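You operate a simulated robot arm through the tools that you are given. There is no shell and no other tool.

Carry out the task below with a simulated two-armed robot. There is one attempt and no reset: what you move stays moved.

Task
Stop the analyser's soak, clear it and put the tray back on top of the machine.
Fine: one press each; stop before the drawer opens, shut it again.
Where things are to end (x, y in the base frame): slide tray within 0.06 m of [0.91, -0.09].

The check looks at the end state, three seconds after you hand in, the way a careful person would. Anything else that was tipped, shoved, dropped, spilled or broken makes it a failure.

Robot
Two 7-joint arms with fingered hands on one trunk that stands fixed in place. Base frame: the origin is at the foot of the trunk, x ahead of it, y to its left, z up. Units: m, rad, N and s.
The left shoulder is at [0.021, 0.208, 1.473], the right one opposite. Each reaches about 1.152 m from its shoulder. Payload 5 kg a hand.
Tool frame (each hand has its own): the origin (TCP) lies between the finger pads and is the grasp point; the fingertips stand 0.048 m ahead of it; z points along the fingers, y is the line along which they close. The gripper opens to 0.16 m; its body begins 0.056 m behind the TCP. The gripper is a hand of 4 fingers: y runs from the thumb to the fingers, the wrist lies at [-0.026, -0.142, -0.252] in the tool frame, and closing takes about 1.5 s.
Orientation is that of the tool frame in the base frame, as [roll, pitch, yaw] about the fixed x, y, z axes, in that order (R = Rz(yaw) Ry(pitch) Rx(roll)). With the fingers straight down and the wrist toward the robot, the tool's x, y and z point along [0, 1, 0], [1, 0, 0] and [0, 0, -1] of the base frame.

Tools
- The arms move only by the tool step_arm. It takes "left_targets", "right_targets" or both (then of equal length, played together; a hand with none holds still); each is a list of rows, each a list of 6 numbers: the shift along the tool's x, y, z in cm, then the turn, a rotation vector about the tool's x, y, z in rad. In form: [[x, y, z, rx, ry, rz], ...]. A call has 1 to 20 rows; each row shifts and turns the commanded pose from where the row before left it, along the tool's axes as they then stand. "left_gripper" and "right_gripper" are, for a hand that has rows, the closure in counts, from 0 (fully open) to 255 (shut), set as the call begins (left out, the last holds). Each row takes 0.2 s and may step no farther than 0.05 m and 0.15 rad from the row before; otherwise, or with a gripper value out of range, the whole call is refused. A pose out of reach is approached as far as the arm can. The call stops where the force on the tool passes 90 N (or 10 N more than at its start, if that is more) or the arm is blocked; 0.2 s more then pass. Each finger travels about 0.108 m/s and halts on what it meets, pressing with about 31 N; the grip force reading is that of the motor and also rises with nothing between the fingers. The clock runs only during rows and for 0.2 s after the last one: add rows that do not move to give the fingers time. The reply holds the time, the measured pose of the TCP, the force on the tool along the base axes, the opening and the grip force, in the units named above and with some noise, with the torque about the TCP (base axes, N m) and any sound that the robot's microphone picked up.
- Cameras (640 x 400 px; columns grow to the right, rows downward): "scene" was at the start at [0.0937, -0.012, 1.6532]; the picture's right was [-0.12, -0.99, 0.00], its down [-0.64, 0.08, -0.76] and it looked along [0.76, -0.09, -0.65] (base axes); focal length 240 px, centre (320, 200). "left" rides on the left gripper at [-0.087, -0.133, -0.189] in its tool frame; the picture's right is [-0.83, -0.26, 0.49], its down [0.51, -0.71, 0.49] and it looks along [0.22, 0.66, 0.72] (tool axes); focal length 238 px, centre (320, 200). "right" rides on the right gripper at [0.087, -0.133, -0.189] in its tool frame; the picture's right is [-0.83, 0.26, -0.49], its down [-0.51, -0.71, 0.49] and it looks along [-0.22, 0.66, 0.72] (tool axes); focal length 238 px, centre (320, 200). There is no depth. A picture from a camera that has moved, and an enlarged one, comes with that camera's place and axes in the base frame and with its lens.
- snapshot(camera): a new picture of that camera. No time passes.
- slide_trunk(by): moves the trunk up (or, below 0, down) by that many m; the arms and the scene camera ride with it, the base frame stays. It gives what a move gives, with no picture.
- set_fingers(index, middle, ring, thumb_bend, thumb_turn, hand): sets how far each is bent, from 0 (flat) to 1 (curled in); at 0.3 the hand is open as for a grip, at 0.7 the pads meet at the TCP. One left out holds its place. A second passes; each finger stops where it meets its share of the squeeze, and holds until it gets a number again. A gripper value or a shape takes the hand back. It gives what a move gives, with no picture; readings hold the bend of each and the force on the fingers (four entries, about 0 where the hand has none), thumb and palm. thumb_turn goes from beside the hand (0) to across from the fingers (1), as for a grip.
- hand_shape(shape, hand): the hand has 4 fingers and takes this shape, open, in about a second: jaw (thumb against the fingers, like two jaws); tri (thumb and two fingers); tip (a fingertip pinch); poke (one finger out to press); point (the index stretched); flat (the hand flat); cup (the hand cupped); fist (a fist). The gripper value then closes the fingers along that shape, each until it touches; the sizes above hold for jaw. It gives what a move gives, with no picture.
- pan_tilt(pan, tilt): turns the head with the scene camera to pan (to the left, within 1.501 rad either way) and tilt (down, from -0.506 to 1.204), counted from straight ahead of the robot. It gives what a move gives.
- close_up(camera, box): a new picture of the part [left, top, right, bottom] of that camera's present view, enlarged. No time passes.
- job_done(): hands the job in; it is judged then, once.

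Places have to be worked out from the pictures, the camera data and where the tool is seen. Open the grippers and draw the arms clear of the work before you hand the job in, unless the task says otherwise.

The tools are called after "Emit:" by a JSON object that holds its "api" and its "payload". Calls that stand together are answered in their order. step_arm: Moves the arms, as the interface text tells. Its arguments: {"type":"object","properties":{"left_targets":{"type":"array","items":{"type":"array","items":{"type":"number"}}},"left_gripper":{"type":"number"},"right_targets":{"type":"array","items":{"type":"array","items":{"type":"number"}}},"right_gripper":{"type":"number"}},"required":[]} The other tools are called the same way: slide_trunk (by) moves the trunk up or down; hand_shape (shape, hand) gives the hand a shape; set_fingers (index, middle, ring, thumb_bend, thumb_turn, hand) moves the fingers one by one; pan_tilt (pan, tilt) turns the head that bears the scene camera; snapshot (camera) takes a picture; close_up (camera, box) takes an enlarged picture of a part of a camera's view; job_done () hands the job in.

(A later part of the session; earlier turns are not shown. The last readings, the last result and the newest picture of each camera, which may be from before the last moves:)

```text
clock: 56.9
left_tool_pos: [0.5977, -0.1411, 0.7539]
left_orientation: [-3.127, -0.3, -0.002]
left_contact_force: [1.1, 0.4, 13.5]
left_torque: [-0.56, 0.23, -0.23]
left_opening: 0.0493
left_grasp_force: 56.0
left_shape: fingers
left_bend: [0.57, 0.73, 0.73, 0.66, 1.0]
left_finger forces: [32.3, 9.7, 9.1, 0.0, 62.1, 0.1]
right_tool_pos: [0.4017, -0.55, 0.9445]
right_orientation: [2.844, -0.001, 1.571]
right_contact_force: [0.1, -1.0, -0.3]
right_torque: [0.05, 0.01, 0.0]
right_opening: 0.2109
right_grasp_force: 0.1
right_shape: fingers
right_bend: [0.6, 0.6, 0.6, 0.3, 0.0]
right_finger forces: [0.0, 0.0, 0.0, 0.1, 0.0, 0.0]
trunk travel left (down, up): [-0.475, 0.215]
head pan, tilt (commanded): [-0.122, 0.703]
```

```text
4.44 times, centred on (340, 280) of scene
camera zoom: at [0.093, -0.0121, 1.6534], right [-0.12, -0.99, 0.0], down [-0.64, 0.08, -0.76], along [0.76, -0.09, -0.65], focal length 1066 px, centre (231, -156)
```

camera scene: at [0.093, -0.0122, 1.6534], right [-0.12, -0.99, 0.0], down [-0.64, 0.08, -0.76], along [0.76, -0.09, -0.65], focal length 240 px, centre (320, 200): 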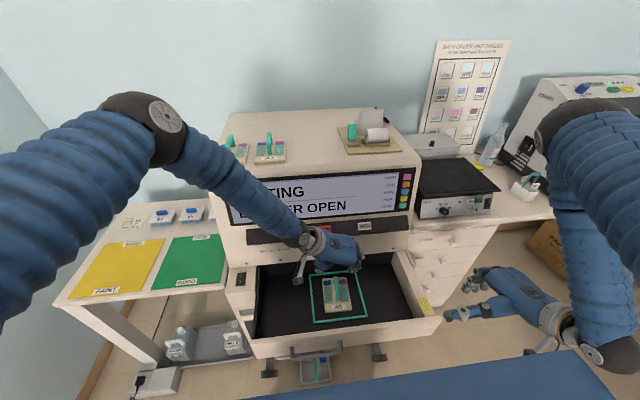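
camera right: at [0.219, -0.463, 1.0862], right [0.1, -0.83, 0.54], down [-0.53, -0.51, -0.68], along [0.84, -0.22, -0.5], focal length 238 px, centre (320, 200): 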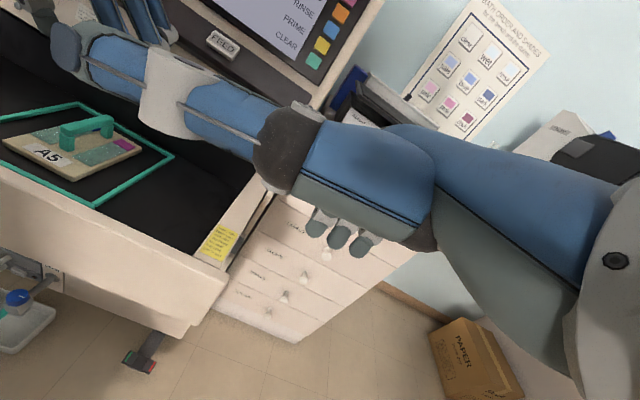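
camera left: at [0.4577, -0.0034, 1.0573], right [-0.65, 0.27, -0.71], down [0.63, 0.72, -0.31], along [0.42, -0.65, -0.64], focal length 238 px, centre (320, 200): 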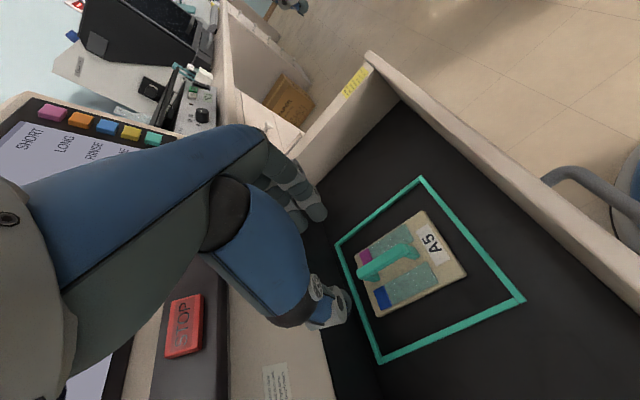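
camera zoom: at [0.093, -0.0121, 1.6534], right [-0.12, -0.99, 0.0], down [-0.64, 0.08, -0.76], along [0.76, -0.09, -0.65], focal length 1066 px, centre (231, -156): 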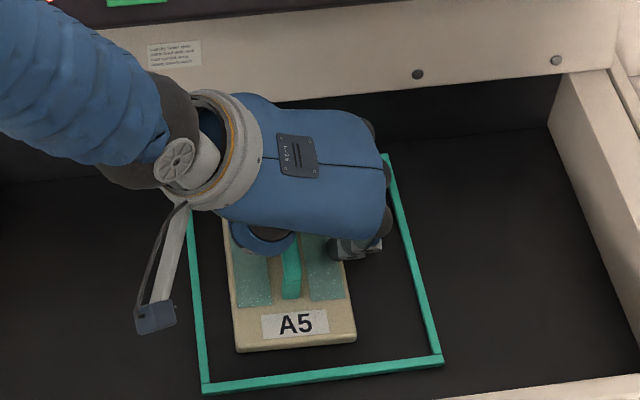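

The near finger (index) is pressing on the plate rather than the handle (32 N, and 13 N up), and the tray has slid about 1.5 cm left. I'll reopen the fingers, raise the hand, and re-centre.

Emit:
{"api": "set_fingers", "payload": {"hand": "left", "index": 0.45, "middle": 0.45, "ring": 0.45, "thumb_bend": 0.45}}

Emit:
{"api": "step_arm", "payload": {"left_targets": [[0.3, 0, -0.97, 0, 0, 0], [0.3, 0, -0.97, 0, 0, 0], [0, 0, 0, 0, 0, 0]]}}

Emit:
{"api": "close_up", "payload": {"camera": "left", "box": [200, 130, 460, 350]}}

Emit:
{"api": "close_up", "payload": {"camera": "right", "box": [0, 60, 180, 200]}}

Emit:
{"api": "close_up", "payload": {"camera": "scene", "box": [290, 235, 390, 325]}}

```text
clock: 57.9
left_tool_pos: [0.5984, -0.1399, 0.7523]
left_orientation: [-3.126, -0.3, 0.001]
left_contact_force: [-0.1, 5.4, 15.4]
left_torque: [-0.56, -0.06, 0.05]
left_opening: 0.1037
left_grasp_force: 7.7
left_shape: fingers
left_bend: [0.49, 0.45, 0.45, 0.45, 0.99]
left_finger forces: [15.8, 0.1, 0.1, 0.0, 0.0, 0.0]
right_tool_pos: [0.4, -0.5495, 0.9455]
right_orientation: [2.846, 0.0, 1.57]
right_contact_force: [-0.4, -0.3, 0.4]
right_torque: [0.0, 0.0, -0.01]
right_opening: 0.211
right_grasp_force: 0.0
right_shape: fingers
right_bend: [0.6, 0.6, 0.6, 0.3, 0.0]
right_finger forces: [0.0, 0.0, 0.1, 0.1, 0.0, 0.0]
trunk travel left (down, up): [-0.475, 0.215]
head pan, tilt (commanded): [-0.122, 0.703]
```

```text
clock: 58.7
left_tool_pos: [0.5985, -0.142, 0.7747]
left_orientation: [-3.125, -0.3, -0.002]
left_contact_force: [-1.0, 0.2, -0.3]
left_torque: [-0.06, 0.0, 0.0]
left_opening: 0.1104
left_grasp_force: 0.0
left_shape: fingers
left_bend: [0.45, 0.45, 0.45, 0.45, 0.99]
left_finger forces: [0.0, 0.0, 0.0, 0.0, 0.0, 0.0]
right_tool_pos: [0.401, -0.5508, 0.9445]
right_orientation: [2.845, 0.0, 1.57]
right_contact_force: [0.5, 0.6, -0.4]
right_torque: [-0.02, 0.01, -0.02]
right_opening: 0.2109
right_grasp_force: 0.1
right_shape: fingers
right_bend: [0.6, 0.6, 0.6, 0.3, 0.0]
right_finger forces: [0.1, 0.0, 0.0, 0.0, 0.0, 0.0]
trunk travel left (down, up): [-0.475, 0.215]
head pan, tilt (commanded): [-0.122, 0.703]
```

```text
1.82 times, centred on (330, 240) of left
camera zoom: at [0.4586, -0.0099, 0.9313], right [-0.66, 0.27, -0.71], down [0.63, 0.72, -0.31], along [0.42, -0.64, -0.64], focal length 433 px, centre (302, 127)
```

zoom: 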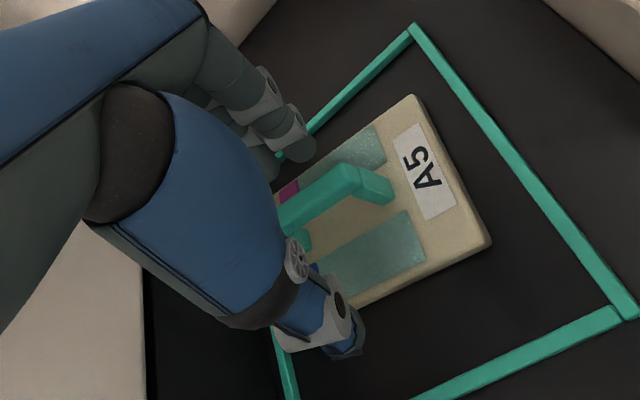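

```text
2.86 times, centred on (90, 130) of right
camera zoom: at [0.2198, -0.4632, 1.0859], right [0.11, -0.83, 0.54], down [-0.54, -0.51, -0.68], along [0.84, -0.22, -0.5], focal length 681 px, centre (977, 400)
```

zoom: 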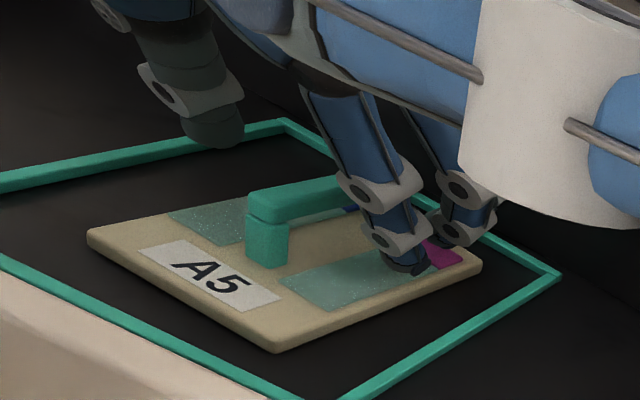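

```text
4.44 times, centred on (340, 280) of scene
camera zoom: at [0.0941, -0.0124, 1.6532], right [-0.12, -0.99, 0.0], down [-0.64, 0.08, -0.76], along [0.76, -0.09, -0.65], focal length 1066 px, centre (231, -156)
```

zoom: 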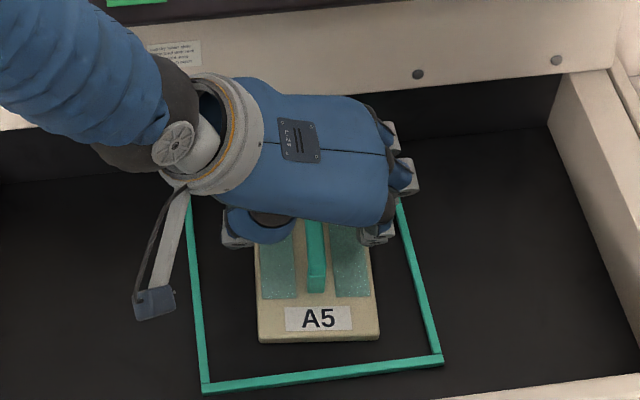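

The tray's handle is now about y -0.147, and the fingers sit too far back along it. I'll shift the hand 2.2 cm toward the robot, 0.5 cm right, and set z≈0.765, then close in stages.

Emit:
{"api": "step_arm", "payload": {"left_targets": [[-1.2, 0.25, 0.1, 0, 0, 0], [-1.19, 0.25, 0.18, 0, 0, 0], [0, 0, 0, 0, 0, 0]]}}

Emit:
{"api": "set_fingers", "payload": {"hand": "left", "index": 0.55, "middle": 0.55, "ring": 0.55, "thumb_bend": 0.55}}

Emit:
{"api": "close_up", "payload": {"camera": "left", "box": [200, 130, 460, 350]}}

Emit:
{"api": "close_up", "payload": {"camera": "right", "box": [0, 60, 180, 200]}}

Emit:
{"api": "close_up", "payload": {"camera": "scene", "box": [290, 235, 390, 325]}}

```text
clock: 59.5
left_tool_pos: [0.5766, -0.147, 0.7649]
left_orientation: [-3.126, -0.298, -0.001]
left_contact_force: [-0.1, 0.7, 0.6]
left_torque: [-0.07, 0.06, -0.01]
left_opening: 0.1105
left_grasp_force: 0.0
left_shape: fingers
left_bend: [0.45, 0.45, 0.45, 0.45, 0.99]
left_finger forces: [0.0, 0.2, 0.1, 0.1, 0.0, 0.1]
right_tool_pos: [0.4019, -0.5494, 0.9437]
right_orientation: [2.845, 0.001, 1.57]
right_contact_force: [0.4, 0.0, 0.6]
right_torque: [-0.06, 0.01, 0.0]
right_opening: 0.211
right_grasp_force: 0.1
right_shape: fingers
right_bend: [0.6, 0.6, 0.6, 0.3, 0.0]
right_finger forces: [0.1, 0.0, 0.0, 0.0, 0.0, 0.1]
trunk travel left (down, up): [-0.475, 0.215]
head pan, tilt (commanded): [-0.122, 0.703]
```

```text
clock: 60.5
left_tool_pos: [0.5764, -0.1456, 0.7635]
left_orientation: [-3.125, -0.3, -0.002]
left_contact_force: [-0.3, 0.7, -0.1]
left_torque: [0.0, 0.01, 0.01]
left_opening: 0.0718
left_grasp_force: 0.1
left_shape: fingers
left_bend: [0.55, 0.55, 0.55, 0.55, 1.0]
left_finger forces: [0.0, 0.0, 0.1, 0.1, 0.1, 0.0]
right_tool_pos: [0.4014, -0.5496, 0.9455]
right_orientation: [2.843, 0.0, 1.57]
right_contact_force: [1.0, 0.1, 0.9]
right_torque: [0.0, -0.02, 0.0]
right_opening: 0.2111
right_grasp_force: 0.0
right_shape: fingers
right_bend: [0.6, 0.6, 0.6, 0.3, 0.0]
right_finger forces: [0.1, 0.1, 0.1, 0.0, 0.0, 0.0]
trunk travel left (down, up): [-0.475, 0.215]
head pan, tilt (commanded): [-0.122, 0.703]
```

```text
1.82 times, centred on (330, 240) of left
camera zoom: at [0.4365, -0.0155, 0.9215], right [-0.65, 0.27, -0.71], down [0.63, 0.72, -0.31], along [0.42, -0.65, -0.64], focal length 433 px, centre (302, 127)
```

zoom: 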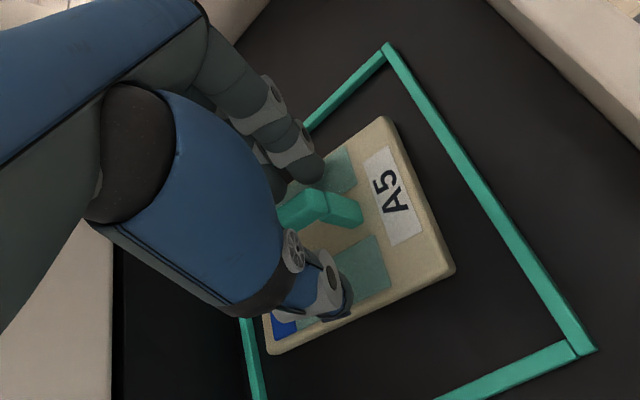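

```text
2.86 times, centred on (90, 130) of right
camera zoom: at [0.2196, -0.4631, 1.086], right [0.1, -0.83, 0.54], down [-0.54, -0.51, -0.68], along [0.84, -0.22, -0.5], focal length 681 px, centre (977, 400)
```

zoom: 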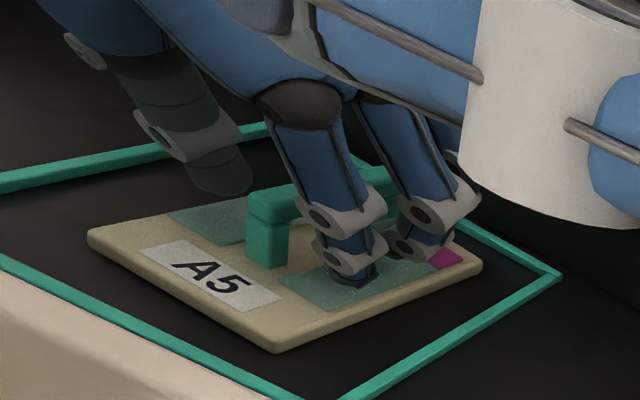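

```text
4.44 times, centred on (340, 280) of scene
camera zoom: at [0.0938, -0.0123, 1.6532], right [-0.12, -0.99, 0.0], down [-0.64, 0.08, -0.76], along [0.76, -0.09, -0.65], focal length 1066 px, centre (231, -156)
```

zoom: 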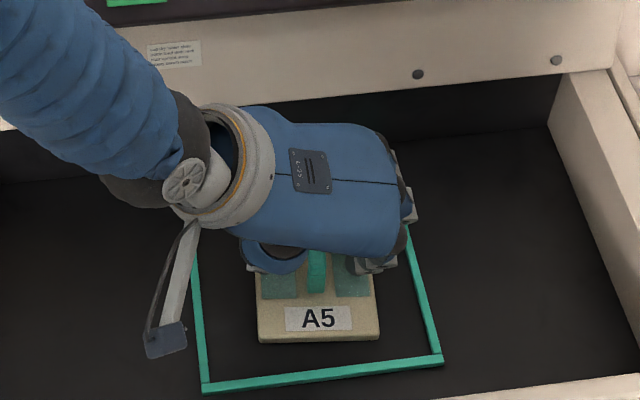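

At 0.55 bend there's no contact, and the fingers are nicely on either side of the handle. I'll close further to 0.64.

Emit:
{"api": "set_fingers", "payload": {"hand": "left", "index": 0.64, "middle": 0.64, "ring": 0.64, "thumb_bend": 0.64}}

Emit:
{"api": "close_up", "payload": {"camera": "right", "box": [0, 60, 180, 200]}}

Emit:
{"api": "close_up", "payload": {"camera": "left", "box": [200, 130, 460, 350]}}

```text
clock: 61.5
left_tool_pos: [0.5762, -0.1469, 0.7652]
left_orientation: [-3.123, -0.298, -0.002]
left_contact_force: [-0.1, -0.7, -0.3]
left_torque: [0.01, 0.04, -0.01]
left_opening: 0.036
left_grasp_force: 0.1
left_shape: fingers
left_bend: [0.64, 0.64, 0.64, 0.64, 1.0]
left_finger forces: [0.0, 0.1, 0.4, 0.0, 0.0, 0.0]
right_tool_pos: [0.4012, -0.5496, 0.9439]
right_orientation: [2.844, 0.0, 1.571]
right_contact_force: [1.0, -0.1, -0.3]
right_torque: [0.01, -0.02, -0.01]
right_opening: 0.2109
right_grasp_force: 0.1
right_shape: fingers
right_bend: [0.6, 0.6, 0.6, 0.3, 0.0]
right_finger forces: [0.0, 0.1, 0.0, 0.0, 0.1, 0.1]
trunk travel left (down, up): [-0.475, 0.215]
head pan, tilt (commanded): [-0.122, 0.703]
```

```text
2.86 times, centred on (90, 130) of right
camera zoom: at [0.2195, -0.4631, 1.086], right [0.1, -0.83, 0.54], down [-0.54, -0.51, -0.68], along [0.84, -0.22, -0.5], focal length 681 px, centre (977, 400)
```

zoom: 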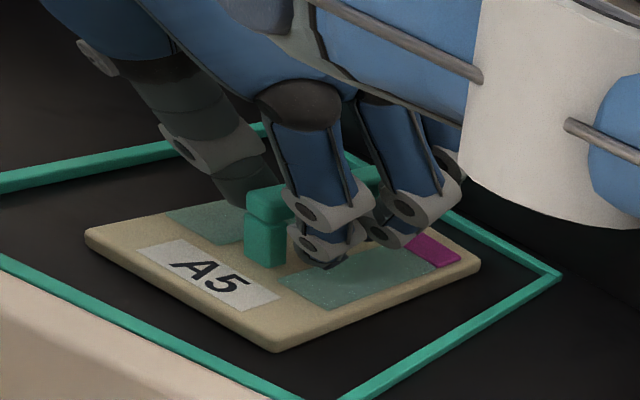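

```text
1.82 times, centred on (330, 240) of left
camera zoom: at [0.4365, -0.0155, 0.9215], right [-0.65, 0.27, -0.71], down [0.63, 0.72, -0.31], along [0.42, -0.65, -0.64], focal length 433 px, centre (302, 127)
```

zoom: 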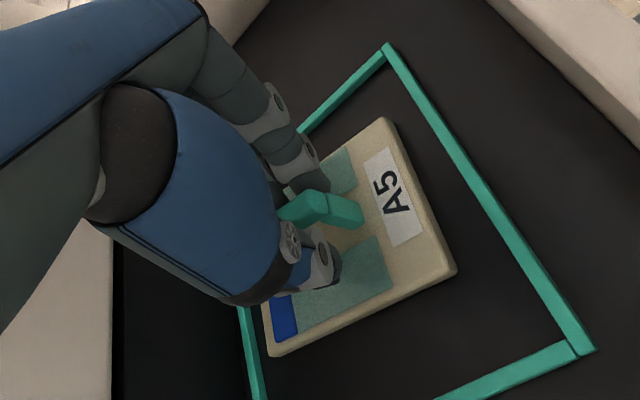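

The fingers are now nearly touching both sides of the bar with no plate contact. I'll close firmly on it.

Emit:
{"api": "set_fingers", "payload": {"hand": "left", "index": 0.8, "middle": 0.8, "ring": 0.8, "thumb_bend": 0.8}}

Emit:
{"api": "close_up", "payload": {"camera": "right", "box": [0, 60, 180, 200]}}

Emit:
{"api": "close_up", "payload": {"camera": "left", "box": [200, 130, 460, 350]}}

```text
clock: 62.5
left_tool_pos: [0.5763, -0.1461, 0.7655]
left_orientation: [-3.127, -0.301, 0.0]
left_contact_force: [0.3, -0.4, 1.0]
left_torque: [-0.3, 0.06, 0.04]
left_opening: 0.0202
left_grasp_force: 28.9
left_shape: fingers
left_bend: [0.72, 0.73, 0.8, 0.72, 0.99]
left_finger forces: [17.4, 13.1, 0.1, 0.0, 28.4, 0.0]
right_tool_pos: [0.4015, -0.5502, 0.9442]
right_orientation: [2.844, 0.0, 1.571]
right_contact_force: [-0.2, -0.1, -0.5]
right_torque: [-0.04, -0.02, -0.01]
right_opening: 0.211
right_grasp_force: 0.0
right_shape: fingers
right_bend: [0.6, 0.6, 0.6, 0.3, 0.0]
right_finger forces: [0.1, 0.0, 0.1, 0.1, 0.0, 0.1]
trunk travel left (down, up): [-0.475, 0.215]
head pan, tilt (commanded): [-0.122, 0.703]
```

```text
2.86 times, centred on (90, 130) of right
camera zoom: at [0.2196, -0.4631, 1.086], right [0.1, -0.83, 0.54], down [-0.54, -0.51, -0.68], along [0.84, -0.22, -0.5], focal length 681 px, centre (977, 400)
```

zoom: 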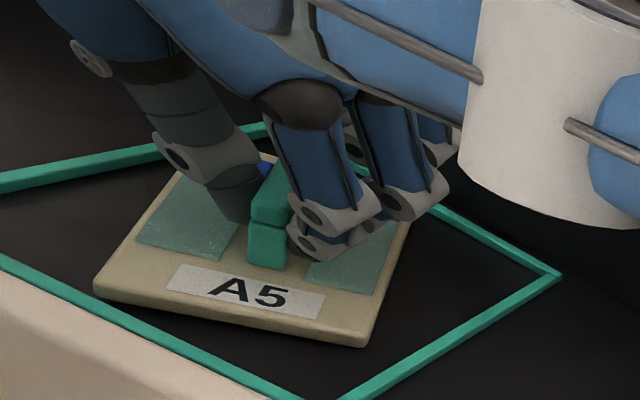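

```text
1.82 times, centred on (330, 240) of left
camera zoom: at [0.4367, -0.0155, 0.9216], right [-0.65, 0.27, -0.71], down [0.63, 0.72, -0.31], along [0.42, -0.65, -0.64], focal length 433 px, centre (302, 127)
```

zoom: 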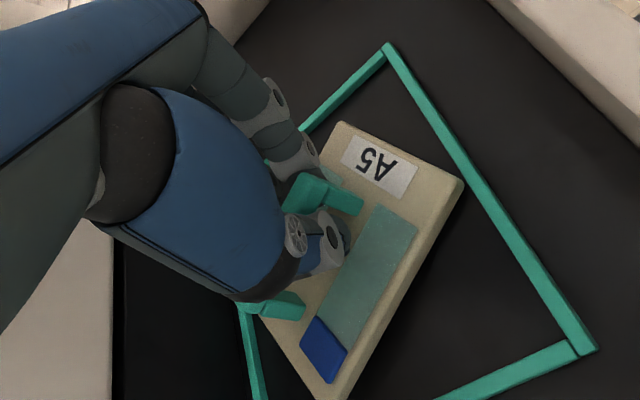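

The grip holds (thumb 28 N against index 17 and middle 13), but the tray twisted in yaw as it closed since the ring finger overshot the handle's end. I'll look from the scene camera to judge the twist.

Emit:
{"api": "close_up", "payload": {"camera": "scene", "box": [290, 235, 390, 325]}}

Emit:
{"api": "snapshot", "payload": {"camera": "left"}}

```text
4.44 times, centred on (340, 280) of scene
camera zoom: at [0.0938, -0.0123, 1.6532], right [-0.12, -0.99, 0.0], down [-0.64, 0.08, -0.76], along [0.76, -0.09, -0.65], focal length 1066 px, centre (231, -156)
```

zoom: 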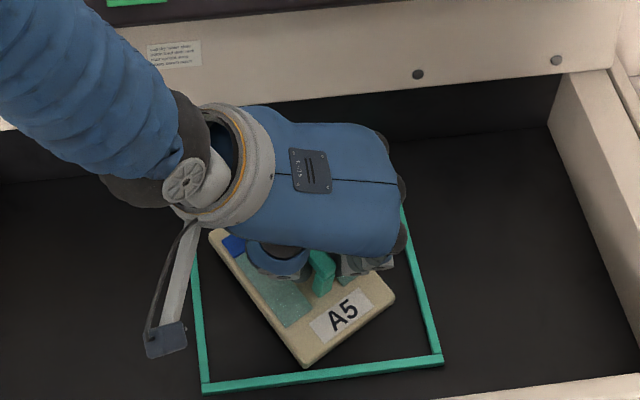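

```text
taken
camera left: at [0.4367, -0.0155, 0.9216], right [-0.65, 0.27, -0.71], down [0.63, 0.72, -0.31], along [0.42, -0.65, -0.64], focal length 238 px, centre (320, 200)
```

left: 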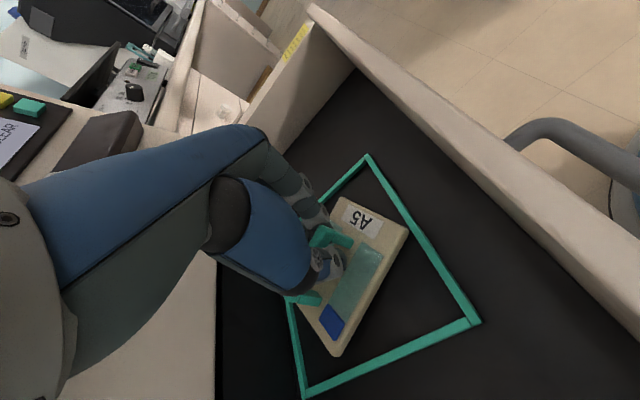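

The tray has yawed about 0.6 rad. I'll open the fingers, raise the hand clear of the handle, and regrasp aligned with the tray using thumb, index and middle centred on the handle, leaving the ring finger out of it.

Emit:
{"api": "set_fingers", "payload": {"hand": "left", "index": 0.45, "middle": 0.45, "ring": 0.3, "thumb_bend": 0.45}}

Emit:
{"api": "step_arm", "payload": {"left_targets": [[0.59, 0, -1.91, 0, 0, 0], [0.74, 0, -2.39, 0, 0, 0], [0.74, 0, -2.39, 0, 0, 0], [0.74, 0, -2.39, 0, 0, 0], [0, 0, 0, 0, 0, 0]]}}

Emit:
{"api": "close_up", "payload": {"camera": "scene", "box": [290, 235, 390, 325]}}

Emit:
{"api": "snapshot", "payload": {"camera": "left"}}

Emit:
{"api": "close_up", "payload": {"camera": "right", "box": [0, 60, 180, 200]}}

```text
clock: 63.5
left_tool_pos: [0.5766, -0.1479, 0.7649]
left_orientation: [-3.123, -0.299, -0.002]
left_contact_force: [0.0, -0.9, -0.6]
left_torque: [0.0, -0.03, 0.0]
left_opening: 0.1106
left_grasp_force: 0.1
left_shape: fingers
left_bend: [0.45, 0.45, 0.3, 0.45, 0.99]
left_finger forces: [0.1, 0.1, 0.0, 0.1, 0.0, 0.0]
right_tool_pos: [0.4012, -0.5488, 0.9447]
right_orientation: [2.845, 0.0, 1.57]
right_contact_force: [0.2, -0.1, -0.1]
right_torque: [0.02, 0.02, -0.04]
right_opening: 0.211
right_grasp_force: 0.0
right_shape: fingers
right_bend: [0.6, 0.6, 0.6, 0.3, 0.0]
right_finger forces: [0.0, 0.1, 0.0, 0.0, 0.0, 0.0]
trunk travel left (down, up): [-0.475, 0.215]
head pan, tilt (commanded): [-0.122, 0.703]
```

```text
clock: 64.7
left_tool_pos: [0.5757, -0.1488, 0.8582]
left_orientation: [-3.127, -0.298, -0.002]
left_contact_force: [0.8, -0.5, 0.0]
left_torque: [-0.02, 0.03, -0.01]
left_opening: 0.1108
left_grasp_force: 0.0
left_shape: fingers
left_bend: [0.45, 0.45, 0.3, 0.45, 0.99]
left_finger forces: [0.0, 0.1, 0.0, 0.1, 0.0, 0.0]
right_tool_pos: [0.4019, -0.5491, 0.9449]
right_orientation: [2.846, -0.001, 1.571]
right_contact_force: [0.7, -0.3, 0.6]
right_torque: [0.01, 0.0, -0.04]
right_opening: 0.2109
right_grasp_force: 0.0
right_shape: fingers
right_bend: [0.6, 0.6, 0.6, 0.3, 0.0]
right_finger forces: [0.0, 0.0, 0.0, 0.0, 0.1, 0.0]
trunk travel left (down, up): [-0.475, 0.215]
head pan, tilt (commanded): [-0.122, 0.703]
```

```text
4.44 times, centred on (340, 280) of scene
camera zoom: at [0.0942, -0.0122, 1.6531], right [-0.12, -0.99, 0.0], down [-0.64, 0.08, -0.76], along [0.76, -0.09, -0.65], focal length 1066 px, centre (231, -156)
```

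zoom: 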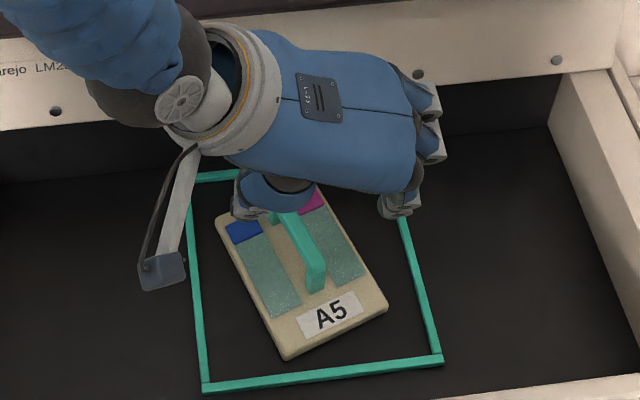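

```text
taken
camera left: at [0.4353, -0.017, 1.0163], right [-0.65, 0.27, -0.71], down [0.63, 0.72, -0.31], along [0.42, -0.65, -0.64], focal length 238 px, centre (320, 200)
```

left: 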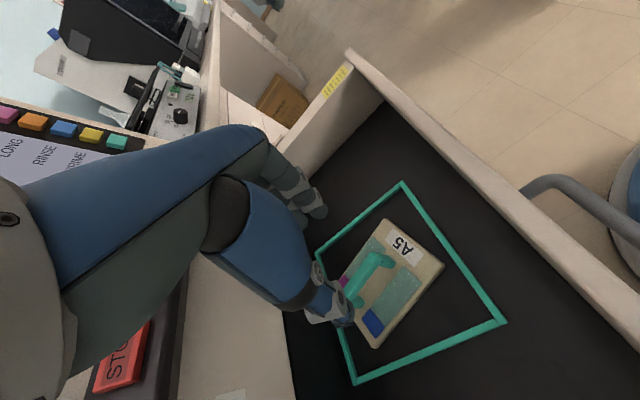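

```text
2.86 times, centred on (90, 130) of right
camera zoom: at [0.2199, -0.463, 1.0859], right [0.11, -0.83, 0.54], down [-0.54, -0.51, -0.68], along [0.84, -0.22, -0.5], focal length 681 px, centre (977, 400)
```

zoom: 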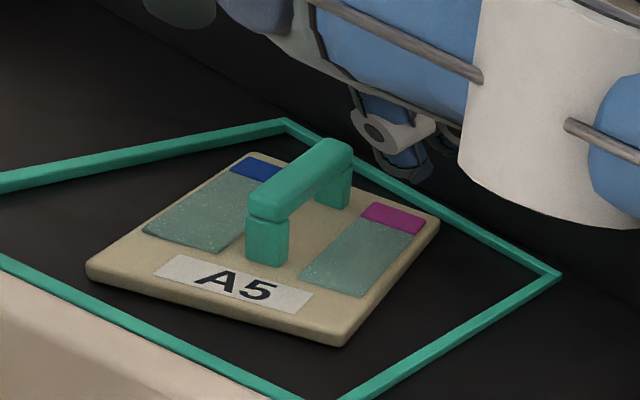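

The tray is now yawed about 0.35 rad with its handle centre near [0.605, -0.135]. I'll yaw the hand by the same amount and centre it above the handle.

Emit:
{"api": "step_arm", "payload": {"left_targets": [[0, 0, 0, 0.0345, 0, -0.1114], [0, 0, 0, 0.0345, 0, -0.1114], [0, 0, 0, 0.0345, 0, -0.1114], [2.02, -0.28, 1.46, 0, 0, 0], [0, 0, 0, 0, 0, 0]]}}

Emit:
{"api": "close_up", "payload": {"camera": "scene", "box": [290, 235, 390, 325]}}

Emit:
{"api": "close_up", "payload": {"camera": "left", "box": [240, 150, 480, 370]}}

Emit:
{"api": "close_up", "payload": {"camera": "right", "box": [0, 20, 180, 200]}}

```text
clock: 65.9
left_tool_pos: [0.5977, -0.1373, 0.8511]
left_orientation: [-3.128, -0.305, 0.348]
left_contact_force: [-0.7, -0.3, -0.4]
left_torque: [0.02, -0.04, 0.03]
left_opening: 0.1108
left_grasp_force: 0.0
left_shape: fingers
left_bend: [0.45, 0.45, 0.3, 0.45, 0.99]
left_finger forces: [0.0, 0.0, 0.1, 0.0, 0.1, 0.1]
right_tool_pos: [0.3997, -0.55, 0.9451]
right_orientation: [2.845, 0.001, 1.571]
right_contact_force: [-1.5, -0.1, 0.1]
right_torque: [0.02, -0.08, -0.01]
right_opening: 0.211
right_grasp_force: 0.1
right_shape: fingers
right_bend: [0.6, 0.6, 0.6, 0.3, 0.0]
right_finger forces: [0.0, 0.1, 0.0, 0.0, 0.0, 0.0]
trunk travel left (down, up): [-0.475, 0.215]
head pan, tilt (commanded): [-0.122, 0.703]
```

```text
4.44 times, centred on (340, 280) of scene
camera zoom: at [0.0926, -0.0128, 1.6533], right [-0.12, -0.99, 0.0], down [-0.64, 0.08, -0.76], along [0.76, -0.09, -0.65], focal length 1066 px, centre (231, -156)
```

zoom: 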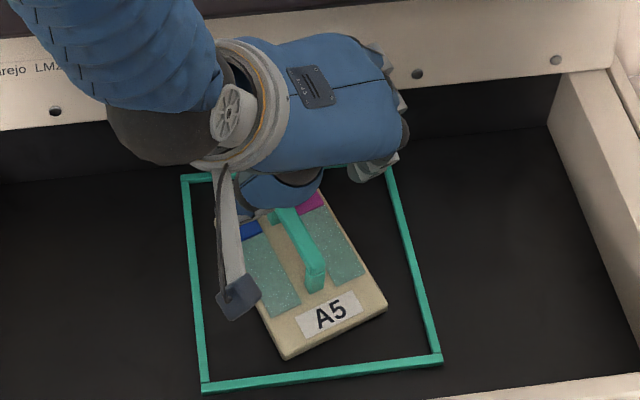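

```text
1.82 times, centred on (360, 260) of left
camera zoom: at [0.4201, -0.0607, 1.0076], right [-0.7, 0.03, -0.71], down [0.34, 0.89, -0.31], along [0.62, -0.46, -0.63], focal length 433 px, centre (247, 91)
```

zoom: 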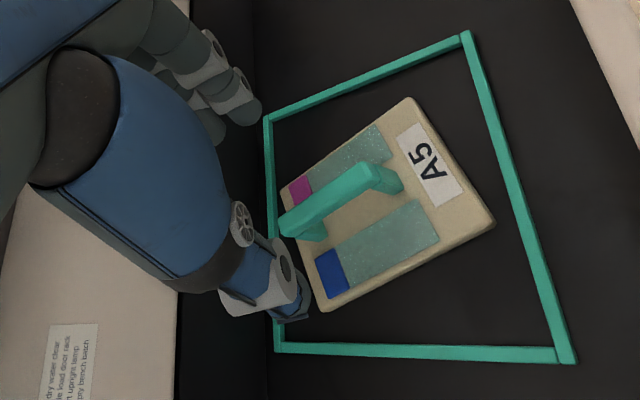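

```text
2.22 times, centred on (90, 110) of right
camera zoom: at [0.2188, -0.4635, 1.086], right [0.1, -0.83, 0.54], down [-0.53, -0.51, -0.68], along [0.84, -0.22, -0.5], focal length 530 px, centre (831, 400)
```

zoom: 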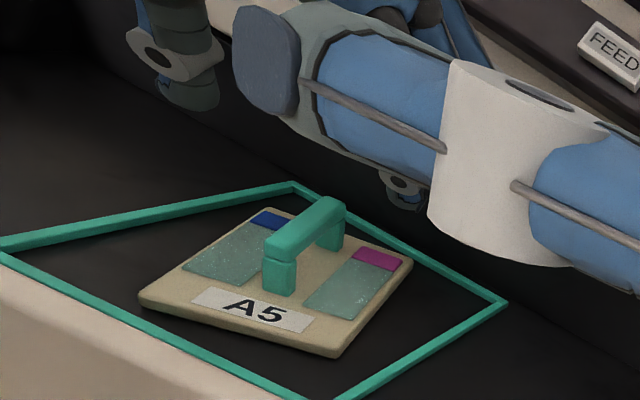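

The hand matches the tray's yaw now; the handle centre reads about [0.600, -0.137]. I'll descend to z≈0.766 with a slight trim, then close thumb, index and middle in stages.

Emit:
{"api": "step_arm", "payload": {"left_targets": [[-1.05, 0.03, 2.64, 0, 0, 0], [-1.05, 0.03, 2.64, 0, 0, 0], [-1.05, 0.03, 2.64, 0, 0, 0], [0, 0, 0, 0, 0, 0]]}}

Emit:
{"api": "set_fingers", "payload": {"hand": "left", "index": 0.62, "middle": 0.62, "thumb_bend": 0.62}}

Emit:
{"api": "close_up", "payload": {"camera": "left", "box": [240, 150, 480, 370]}}

Emit:
{"api": "close_up", "payload": {"camera": "right", "box": [0, 60, 180, 200]}}

Emit:
{"api": "close_up", "payload": {"camera": "scene", "box": [290, 235, 390, 325]}}

```text
clock: 66.9
left_tool_pos: [0.5896, -0.138, 0.7678]
left_orientation: [-3.127, -0.306, 0.349]
left_contact_force: [0.0, 0.9, -0.3]
left_torque: [0.01, -0.01, 0.02]
left_opening: 0.1105
left_grasp_force: 0.0
left_shape: fingers
left_bend: [0.45, 0.45, 0.3, 0.45, 0.99]
left_finger forces: [0.1, 0.0, 0.0, 0.1, 0.0, 0.0]
right_tool_pos: [0.4006, -0.5495, 0.9447]
right_orientation: [2.845, 0.0, 1.571]
right_contact_force: [0.4, 0.6, 0.5]
right_torque: [0.02, 0.03, -0.01]
right_opening: 0.211
right_grasp_force: 0.0
right_shape: fingers
right_bend: [0.6, 0.6, 0.6, 0.3, 0.0]
right_finger forces: [0.0, 0.1, 0.1, 0.0, 0.0, 0.0]
trunk travel left (down, up): [-0.475, 0.215]
head pan, tilt (commanded): [-0.122, 0.703]
```

```text
clock: 67.9
left_tool_pos: [0.5904, -0.1381, 0.768]
left_orientation: [-3.126, -0.304, 0.349]
left_contact_force: [-0.4, -0.3, 0.0]
left_torque: [0.0, -0.01, -0.01]
left_opening: 0.0439
left_grasp_force: 0.1
left_shape: fingers
left_bend: [0.62, 0.62, 0.3, 0.62, 1.0]
left_finger forces: [0.0, 0.1, 0.1, 0.0, 0.1, 0.0]
right_tool_pos: [0.4021, -0.5486, 0.9454]
right_orientation: [2.843, 0.0, 1.57]
right_contact_force: [0.2, -0.1, 0.1]
right_torque: [0.0, 0.01, 0.01]
right_opening: 0.2106
right_grasp_force: 0.0
right_shape: fingers
right_bend: [0.6, 0.6, 0.6, 0.3, 0.0]
right_finger forces: [0.0, 0.0, 0.1, 0.0, 0.0, 0.1]
trunk travel left (down, up): [-0.475, 0.215]
head pan, tilt (commanded): [-0.122, 0.703]
```

```text
1.82 times, centred on (360, 260) of left
camera zoom: at [0.4139, -0.062, 0.9249], right [-0.7, 0.03, -0.71], down [0.34, 0.89, -0.31], along [0.62, -0.46, -0.63], focal length 433 px, centre (247, 91)
```

zoom: 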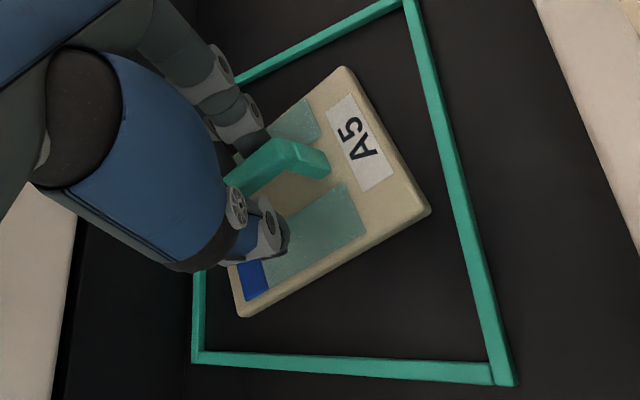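

```text
2.86 times, centred on (90, 130) of right
camera zoom: at [0.2195, -0.4631, 1.086], right [0.1, -0.83, 0.54], down [-0.54, -0.51, -0.68], along [0.84, -0.22, -0.5], focal length 681 px, centre (977, 400)
```

zoom: 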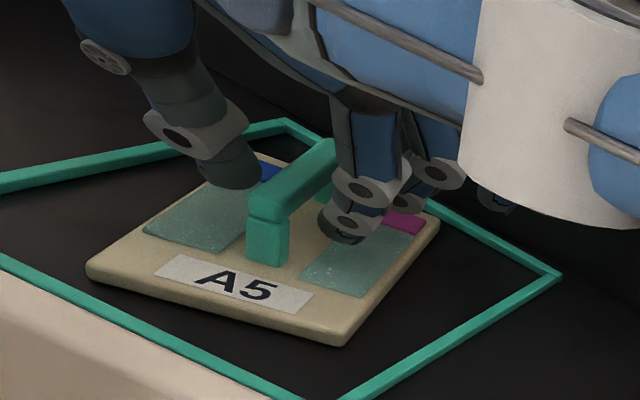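

```text
4.44 times, centred on (340, 280) of scene
camera zoom: at [0.0937, -0.0122, 1.6532], right [-0.12, -0.99, 0.0], down [-0.64, 0.08, -0.76], along [0.76, -0.09, -0.65], focal length 1066 px, centre (231, -156)
```

zoom: 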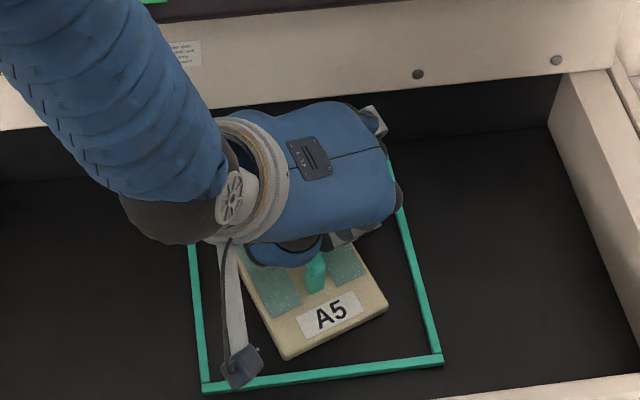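

No contact yet, and the handle is nicely between thumb and index/middle. I'll close a bit more to 0.68 and check for twisting.

Emit:
{"api": "set_fingers", "payload": {"hand": "left", "index": 0.68, "middle": 0.68, "thumb_bend": 0.68}}

Emit:
{"api": "close_up", "payload": {"camera": "left", "box": [240, 150, 480, 370]}}

Emit:
{"api": "close_up", "payload": {"camera": "right", "box": [0, 60, 180, 200]}}

```text
clock: 68.9
left_tool_pos: [0.5905, -0.1375, 0.7677]
left_orientation: [-3.126, -0.303, 0.347]
left_contact_force: [-0.8, 0.8, 0.0]
left_torque: [-0.01, 0.02, -0.02]
left_opening: 0.0248
left_grasp_force: 2.9
left_shape: fingers
left_bend: [0.67, 0.67, 0.3, 0.67, 1.0]
left_finger forces: [1.6, 1.4, 0.0, 0.1, 2.8, 0.0]
right_tool_pos: [0.4011, -0.5494, 0.944]
right_orientation: [2.846, 0.0, 1.571]
right_contact_force: [0.2, 0.4, -0.4]
right_torque: [-0.01, 0.0, 0.01]
right_opening: 0.2111
right_grasp_force: 0.1
right_shape: fingers
right_bend: [0.6, 0.6, 0.6, 0.3, 0.0]
right_finger forces: [0.1, 0.0, 0.0, 0.0, 0.0, 0.1]
trunk travel left (down, up): [-0.475, 0.215]
head pan, tilt (commanded): [-0.122, 0.703]
```

```text
1.82 times, centred on (360, 260) of left
camera zoom: at [0.414, -0.062, 0.9249], right [-0.7, 0.03, -0.71], down [0.34, 0.89, -0.31], along [0.62, -0.46, -0.63], focal length 433 px, centre (247, 91)
```

zoom: 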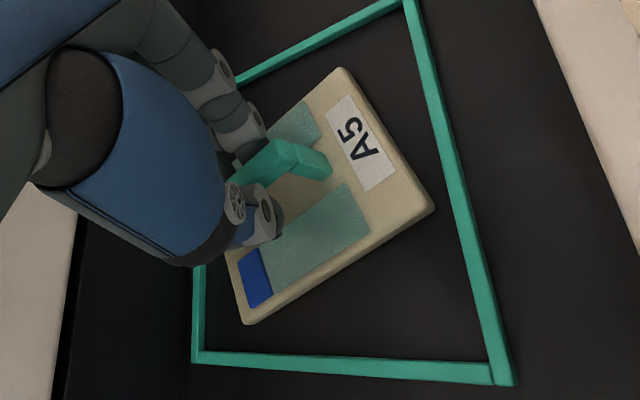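

```text
2.86 times, centred on (90, 130) of right
camera zoom: at [0.2196, -0.4631, 1.086], right [0.1, -0.83, 0.54], down [-0.54, -0.51, -0.68], along [0.84, -0.22, -0.5], focal length 681 px, centre (977, 400)
```

zoom: 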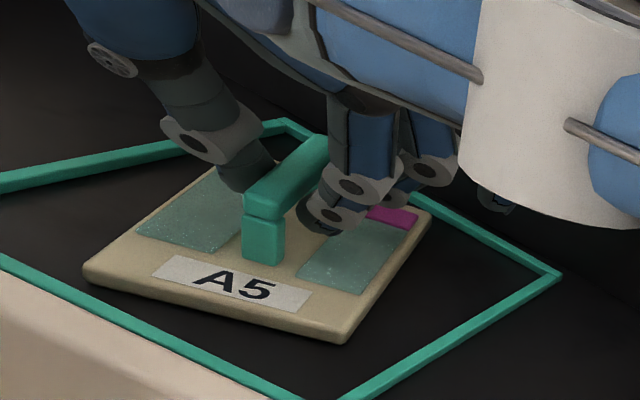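

Contact is balanced (thumb 2.8 N against 1.6 + 1.4 N) and the tray hasn't twisted. Now I'll squeeze firmly.

Emit:
{"api": "set_fingers", "payload": {"hand": "left", "index": 0.85, "middle": 0.85, "thumb_bend": 0.85}}

Emit:
{"api": "close_up", "payload": {"camera": "left", "box": [240, 150, 480, 370]}}

Emit:
{"api": "close_up", "payload": {"camera": "right", "box": [0, 60, 180, 200]}}

```text
clock: 69.9
left_tool_pos: [0.5914, -0.1368, 0.7683]
left_orientation: [-3.129, -0.304, 0.349]
left_contact_force: [0.8, -0.9, -0.4]
left_torque: [0.08, 0.03, 0.01]
left_opening: 0.0202
left_grasp_force: 27.1
left_shape: fingers
left_bend: [0.71, 0.66, 0.3, 0.69, 1.0]
left_finger forces: [13.0, 12.9, 0.0, 0.0, 28.9, 0.0]
right_tool_pos: [0.401, -0.5503, 0.9437]
right_orientation: [2.845, 0.0, 1.571]
right_contact_force: [0.8, 0.2, -0.7]
right_torque: [-0.04, 0.02, -0.01]
right_opening: 0.2111
right_grasp_force: 0.0
right_shape: fingers
right_bend: [0.6, 0.6, 0.6, 0.3, 0.0]
right_finger forces: [0.0, 0.1, 0.0, 0.0, 0.1, 0.0]
trunk travel left (down, up): [-0.475, 0.215]
head pan, tilt (commanded): [-0.122, 0.703]
```

```text
1.82 times, centred on (360, 260) of left
camera zoom: at [0.414, -0.062, 0.9249], right [-0.7, 0.03, -0.71], down [0.34, 0.89, -0.31], along [0.62, -0.46, -0.63], focal length 433 px, centre (247, 91)
```

zoom: 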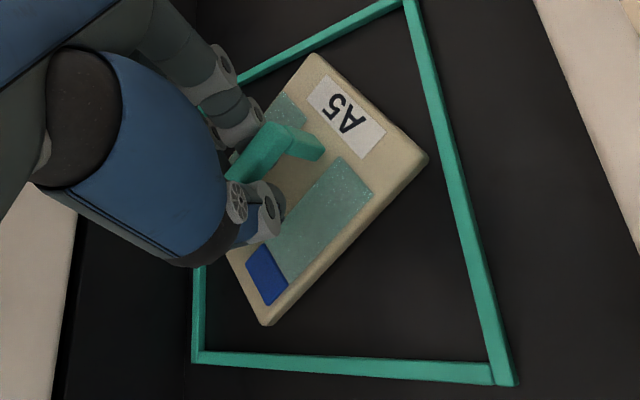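

```text
2.86 times, centred on (90, 130) of right
camera zoom: at [0.2196, -0.4631, 1.086], right [0.1, -0.83, 0.54], down [-0.54, -0.51, -0.68], along [0.84, -0.22, -0.5], focal length 681 px, centre (977, 400)
```

zoom: 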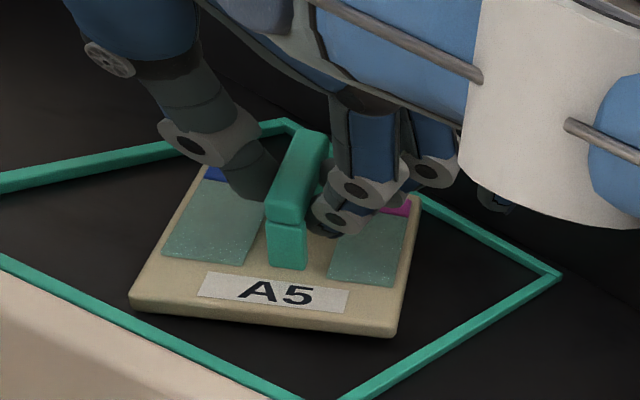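

The grip is firm and balanced (13 + 13 N against 29 N) with only a small extra yaw. I'll lift 4 cm slowly and check that the tray comes up level.

Emit:
{"api": "step_arm", "payload": {"left_targets": [[0.3, 0, -0.96, 0, 0, 0], [0.3, 0, -0.96, 0, 0, 0], [0.3, 0, -0.96, 0, 0, 0], [0.3, 0, -0.96, 0, 0, 0], [0, 0, 0, 0, 0, 0]]}}

Emit:
{"api": "close_up", "payload": {"camera": "left", "box": [240, 150, 480, 370]}}

Emit:
{"api": "close_up", "payload": {"camera": "right", "box": [0, 40, 180, 200]}}

Emit:
{"api": "close_up", "payload": {"camera": "scene", "box": [280, 225, 400, 325]}}

```text
clock: 71.1
left_tool_pos: [0.5921, -0.139, 0.8055]
left_orientation: [-3.125, -0.304, 0.348]
left_contact_force: [-0.1, -0.3, -0.9]
left_torque: [0.05, -0.01, -0.01]
left_opening: 0.0198
left_grasp_force: 26.8
left_shape: fingers
left_bend: [0.71, 0.72, 0.3, 0.69, 1.0]
left_finger forces: [12.4, 12.9, 0.0, 0.1, 28.2, 0.0]
right_tool_pos: [0.4018, -0.5492, 0.9446]
right_orientation: [2.845, 0.0, 1.573]
right_contact_force: [0.3, -0.1, 0.3]
right_torque: [-0.02, 0.02, 0.01]
right_opening: 0.2108
right_grasp_force: 0.0
right_shape: fingers
right_bend: [0.6, 0.6, 0.6, 0.3, 0.0]
right_finger forces: [0.0, 0.0, 0.0, 0.1, 0.0, 0.0]
trunk travel left (down, up): [-0.475, 0.215]
head pan, tilt (commanded): [-0.122, 0.703]
```

```text
1.82 times, centred on (360, 260) of left
camera zoom: at [0.4148, -0.0629, 0.963], right [-0.7, 0.03, -0.71], down [0.34, 0.89, -0.31], along [0.62, -0.46, -0.63], focal length 433 px, centre (247, 91)
```

zoom: 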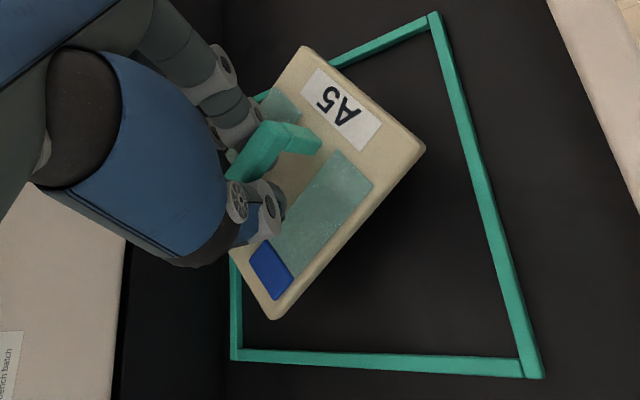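

```text
2.50 times, centred on (90, 120) of right
camera zoom: at [0.2198, -0.4631, 1.0859], right [0.11, -0.83, 0.54], down [-0.54, -0.51, -0.68], along [0.84, -0.22, -0.5], focal length 596 px, centre (895, 400)
```

zoom: 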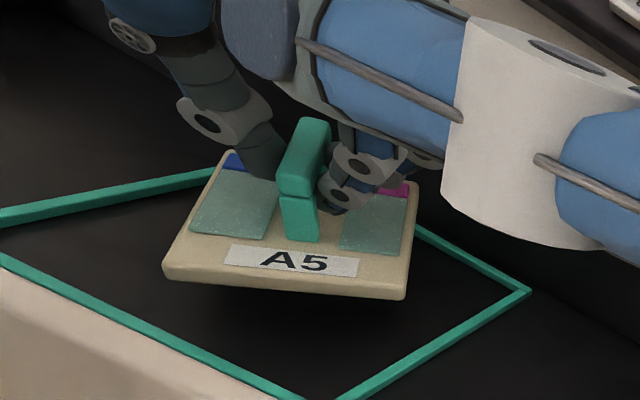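

```text
4.00 times, centred on (340, 275) of scene
camera zoom: at [0.0941, -0.0123, 1.6532], right [-0.12, -0.99, 0.0], down [-0.64, 0.08, -0.76], along [0.76, -0.09, -0.65], focal length 959 px, centre (240, -100)
```

zoom: 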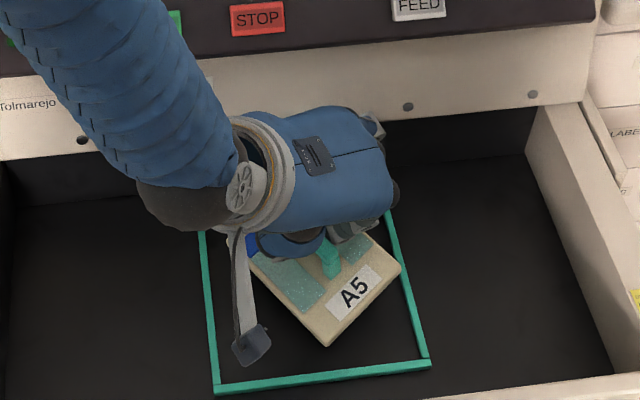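

Tray A5 is off the drawer floor, level, with the slides still in place (tray yaw ≈0.63, about 0.28 relative to the hand). I'll lift it 20 cm while easing it back from the machine's face.

Emit:
{"api": "step_arm", "payload": {"left_targets": [[0.3, -0.17, -1.6, 0, 0, 0], [0.3, -0.17, -2.5, 0, 0, 0], [0.3, -0.17, -2.7, 0, 0, 0], [0.3, -0.17, -2.7, 0, 0, 0], [0.3, -0.17, -2.7, 0, 0, 0], [0.3, -0.17, -2.7, 0, 0, 0], [0.3, -0.17, -2.7, 0, 0, 0], [0.3, -0.17, -1.6, 0, 0, 0], [0, 0, -1.0, 0, 0, 0], [0, 0, 0, 0, 0, 0]]}}

Emit:
{"api": "snapshot", "payload": {"camera": "scene"}}

Emit:
{"api": "close_up", "payload": {"camera": "left", "box": [240, 150, 480, 370]}}

Emit:
{"api": "snapshot", "payload": {"camera": "right"}}

```text
clock: 73.3
left_tool_pos: [0.5536, -0.1406, 1.0084]
left_orientation: [-3.125, -0.304, 0.347]
left_contact_force: [0.4, -0.4, -1.7]
left_torque: [0.0, 0.04, 0.0]
left_opening: 0.0196
left_grasp_force: 26.7
left_shape: fingers
left_bend: [0.71, 0.72, 0.3, 0.69, 1.0]
left_finger forces: [12.4, 12.9, 0.0, 0.0, 28.2, 0.0]
right_tool_pos: [0.4014, -0.5491, 0.944]
right_orientation: [2.846, 0.0, 1.571]
right_contact_force: [-1.2, -0.8, -0.5]
right_torque: [-0.03, 0.04, 0.02]
right_opening: 0.211
right_grasp_force: 0.1
right_shape: fingers
right_bend: [0.6, 0.6, 0.6, 0.3, 0.0]
right_finger forces: [0.0, 0.0, 0.1, 0.0, 0.1, 0.1]
trunk travel left (down, up): [-0.475, 0.215]
head pan, tilt (commanded): [-0.122, 0.703]
```

```text
taken
camera scene: at [0.0941, -0.0123, 1.6532], right [-0.12, -0.99, 0.0], down [-0.64, 0.08, -0.76], along [0.76, -0.09, -0.65], focal length 240 px, centre (320, 200)
```

scene: 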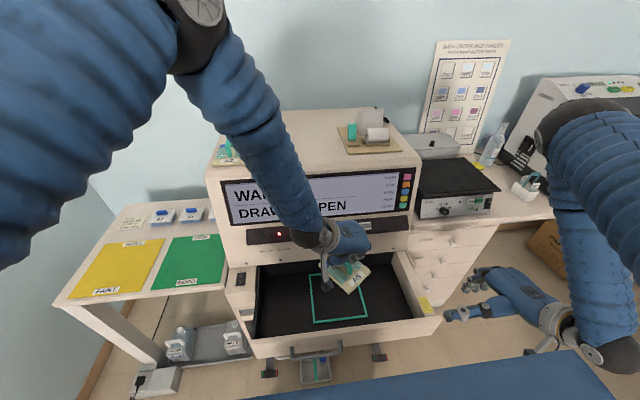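

```text
1.82 times, centred on (360, 260) of left
camera zoom: at [0.3761, -0.0661, 1.1649], right [-0.7, 0.03, -0.71], down [0.34, 0.89, -0.31], along [0.62, -0.46, -0.63], focal length 433 px, centre (247, 91)
```

zoom: 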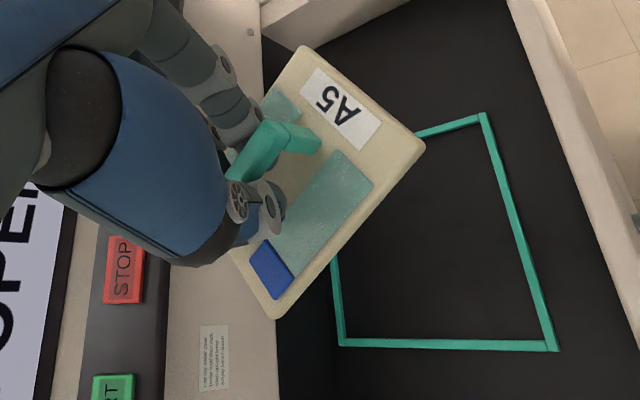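

```text
taken
camera right: at [0.2198, -0.4631, 1.0859], right [0.11, -0.83, 0.54], down [-0.54, -0.51, -0.68], along [0.84, -0.22, -0.5], focal length 238 px, centre (320, 200)
```

right: 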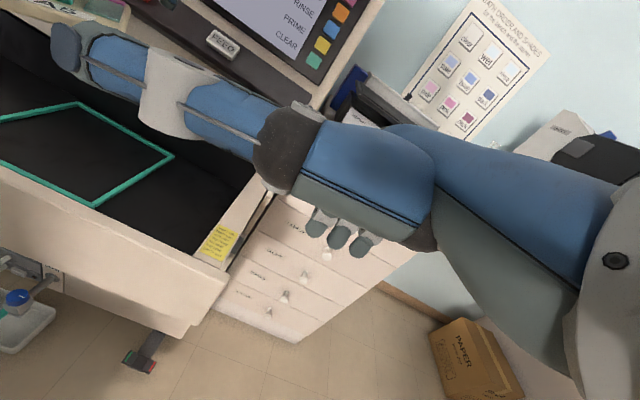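

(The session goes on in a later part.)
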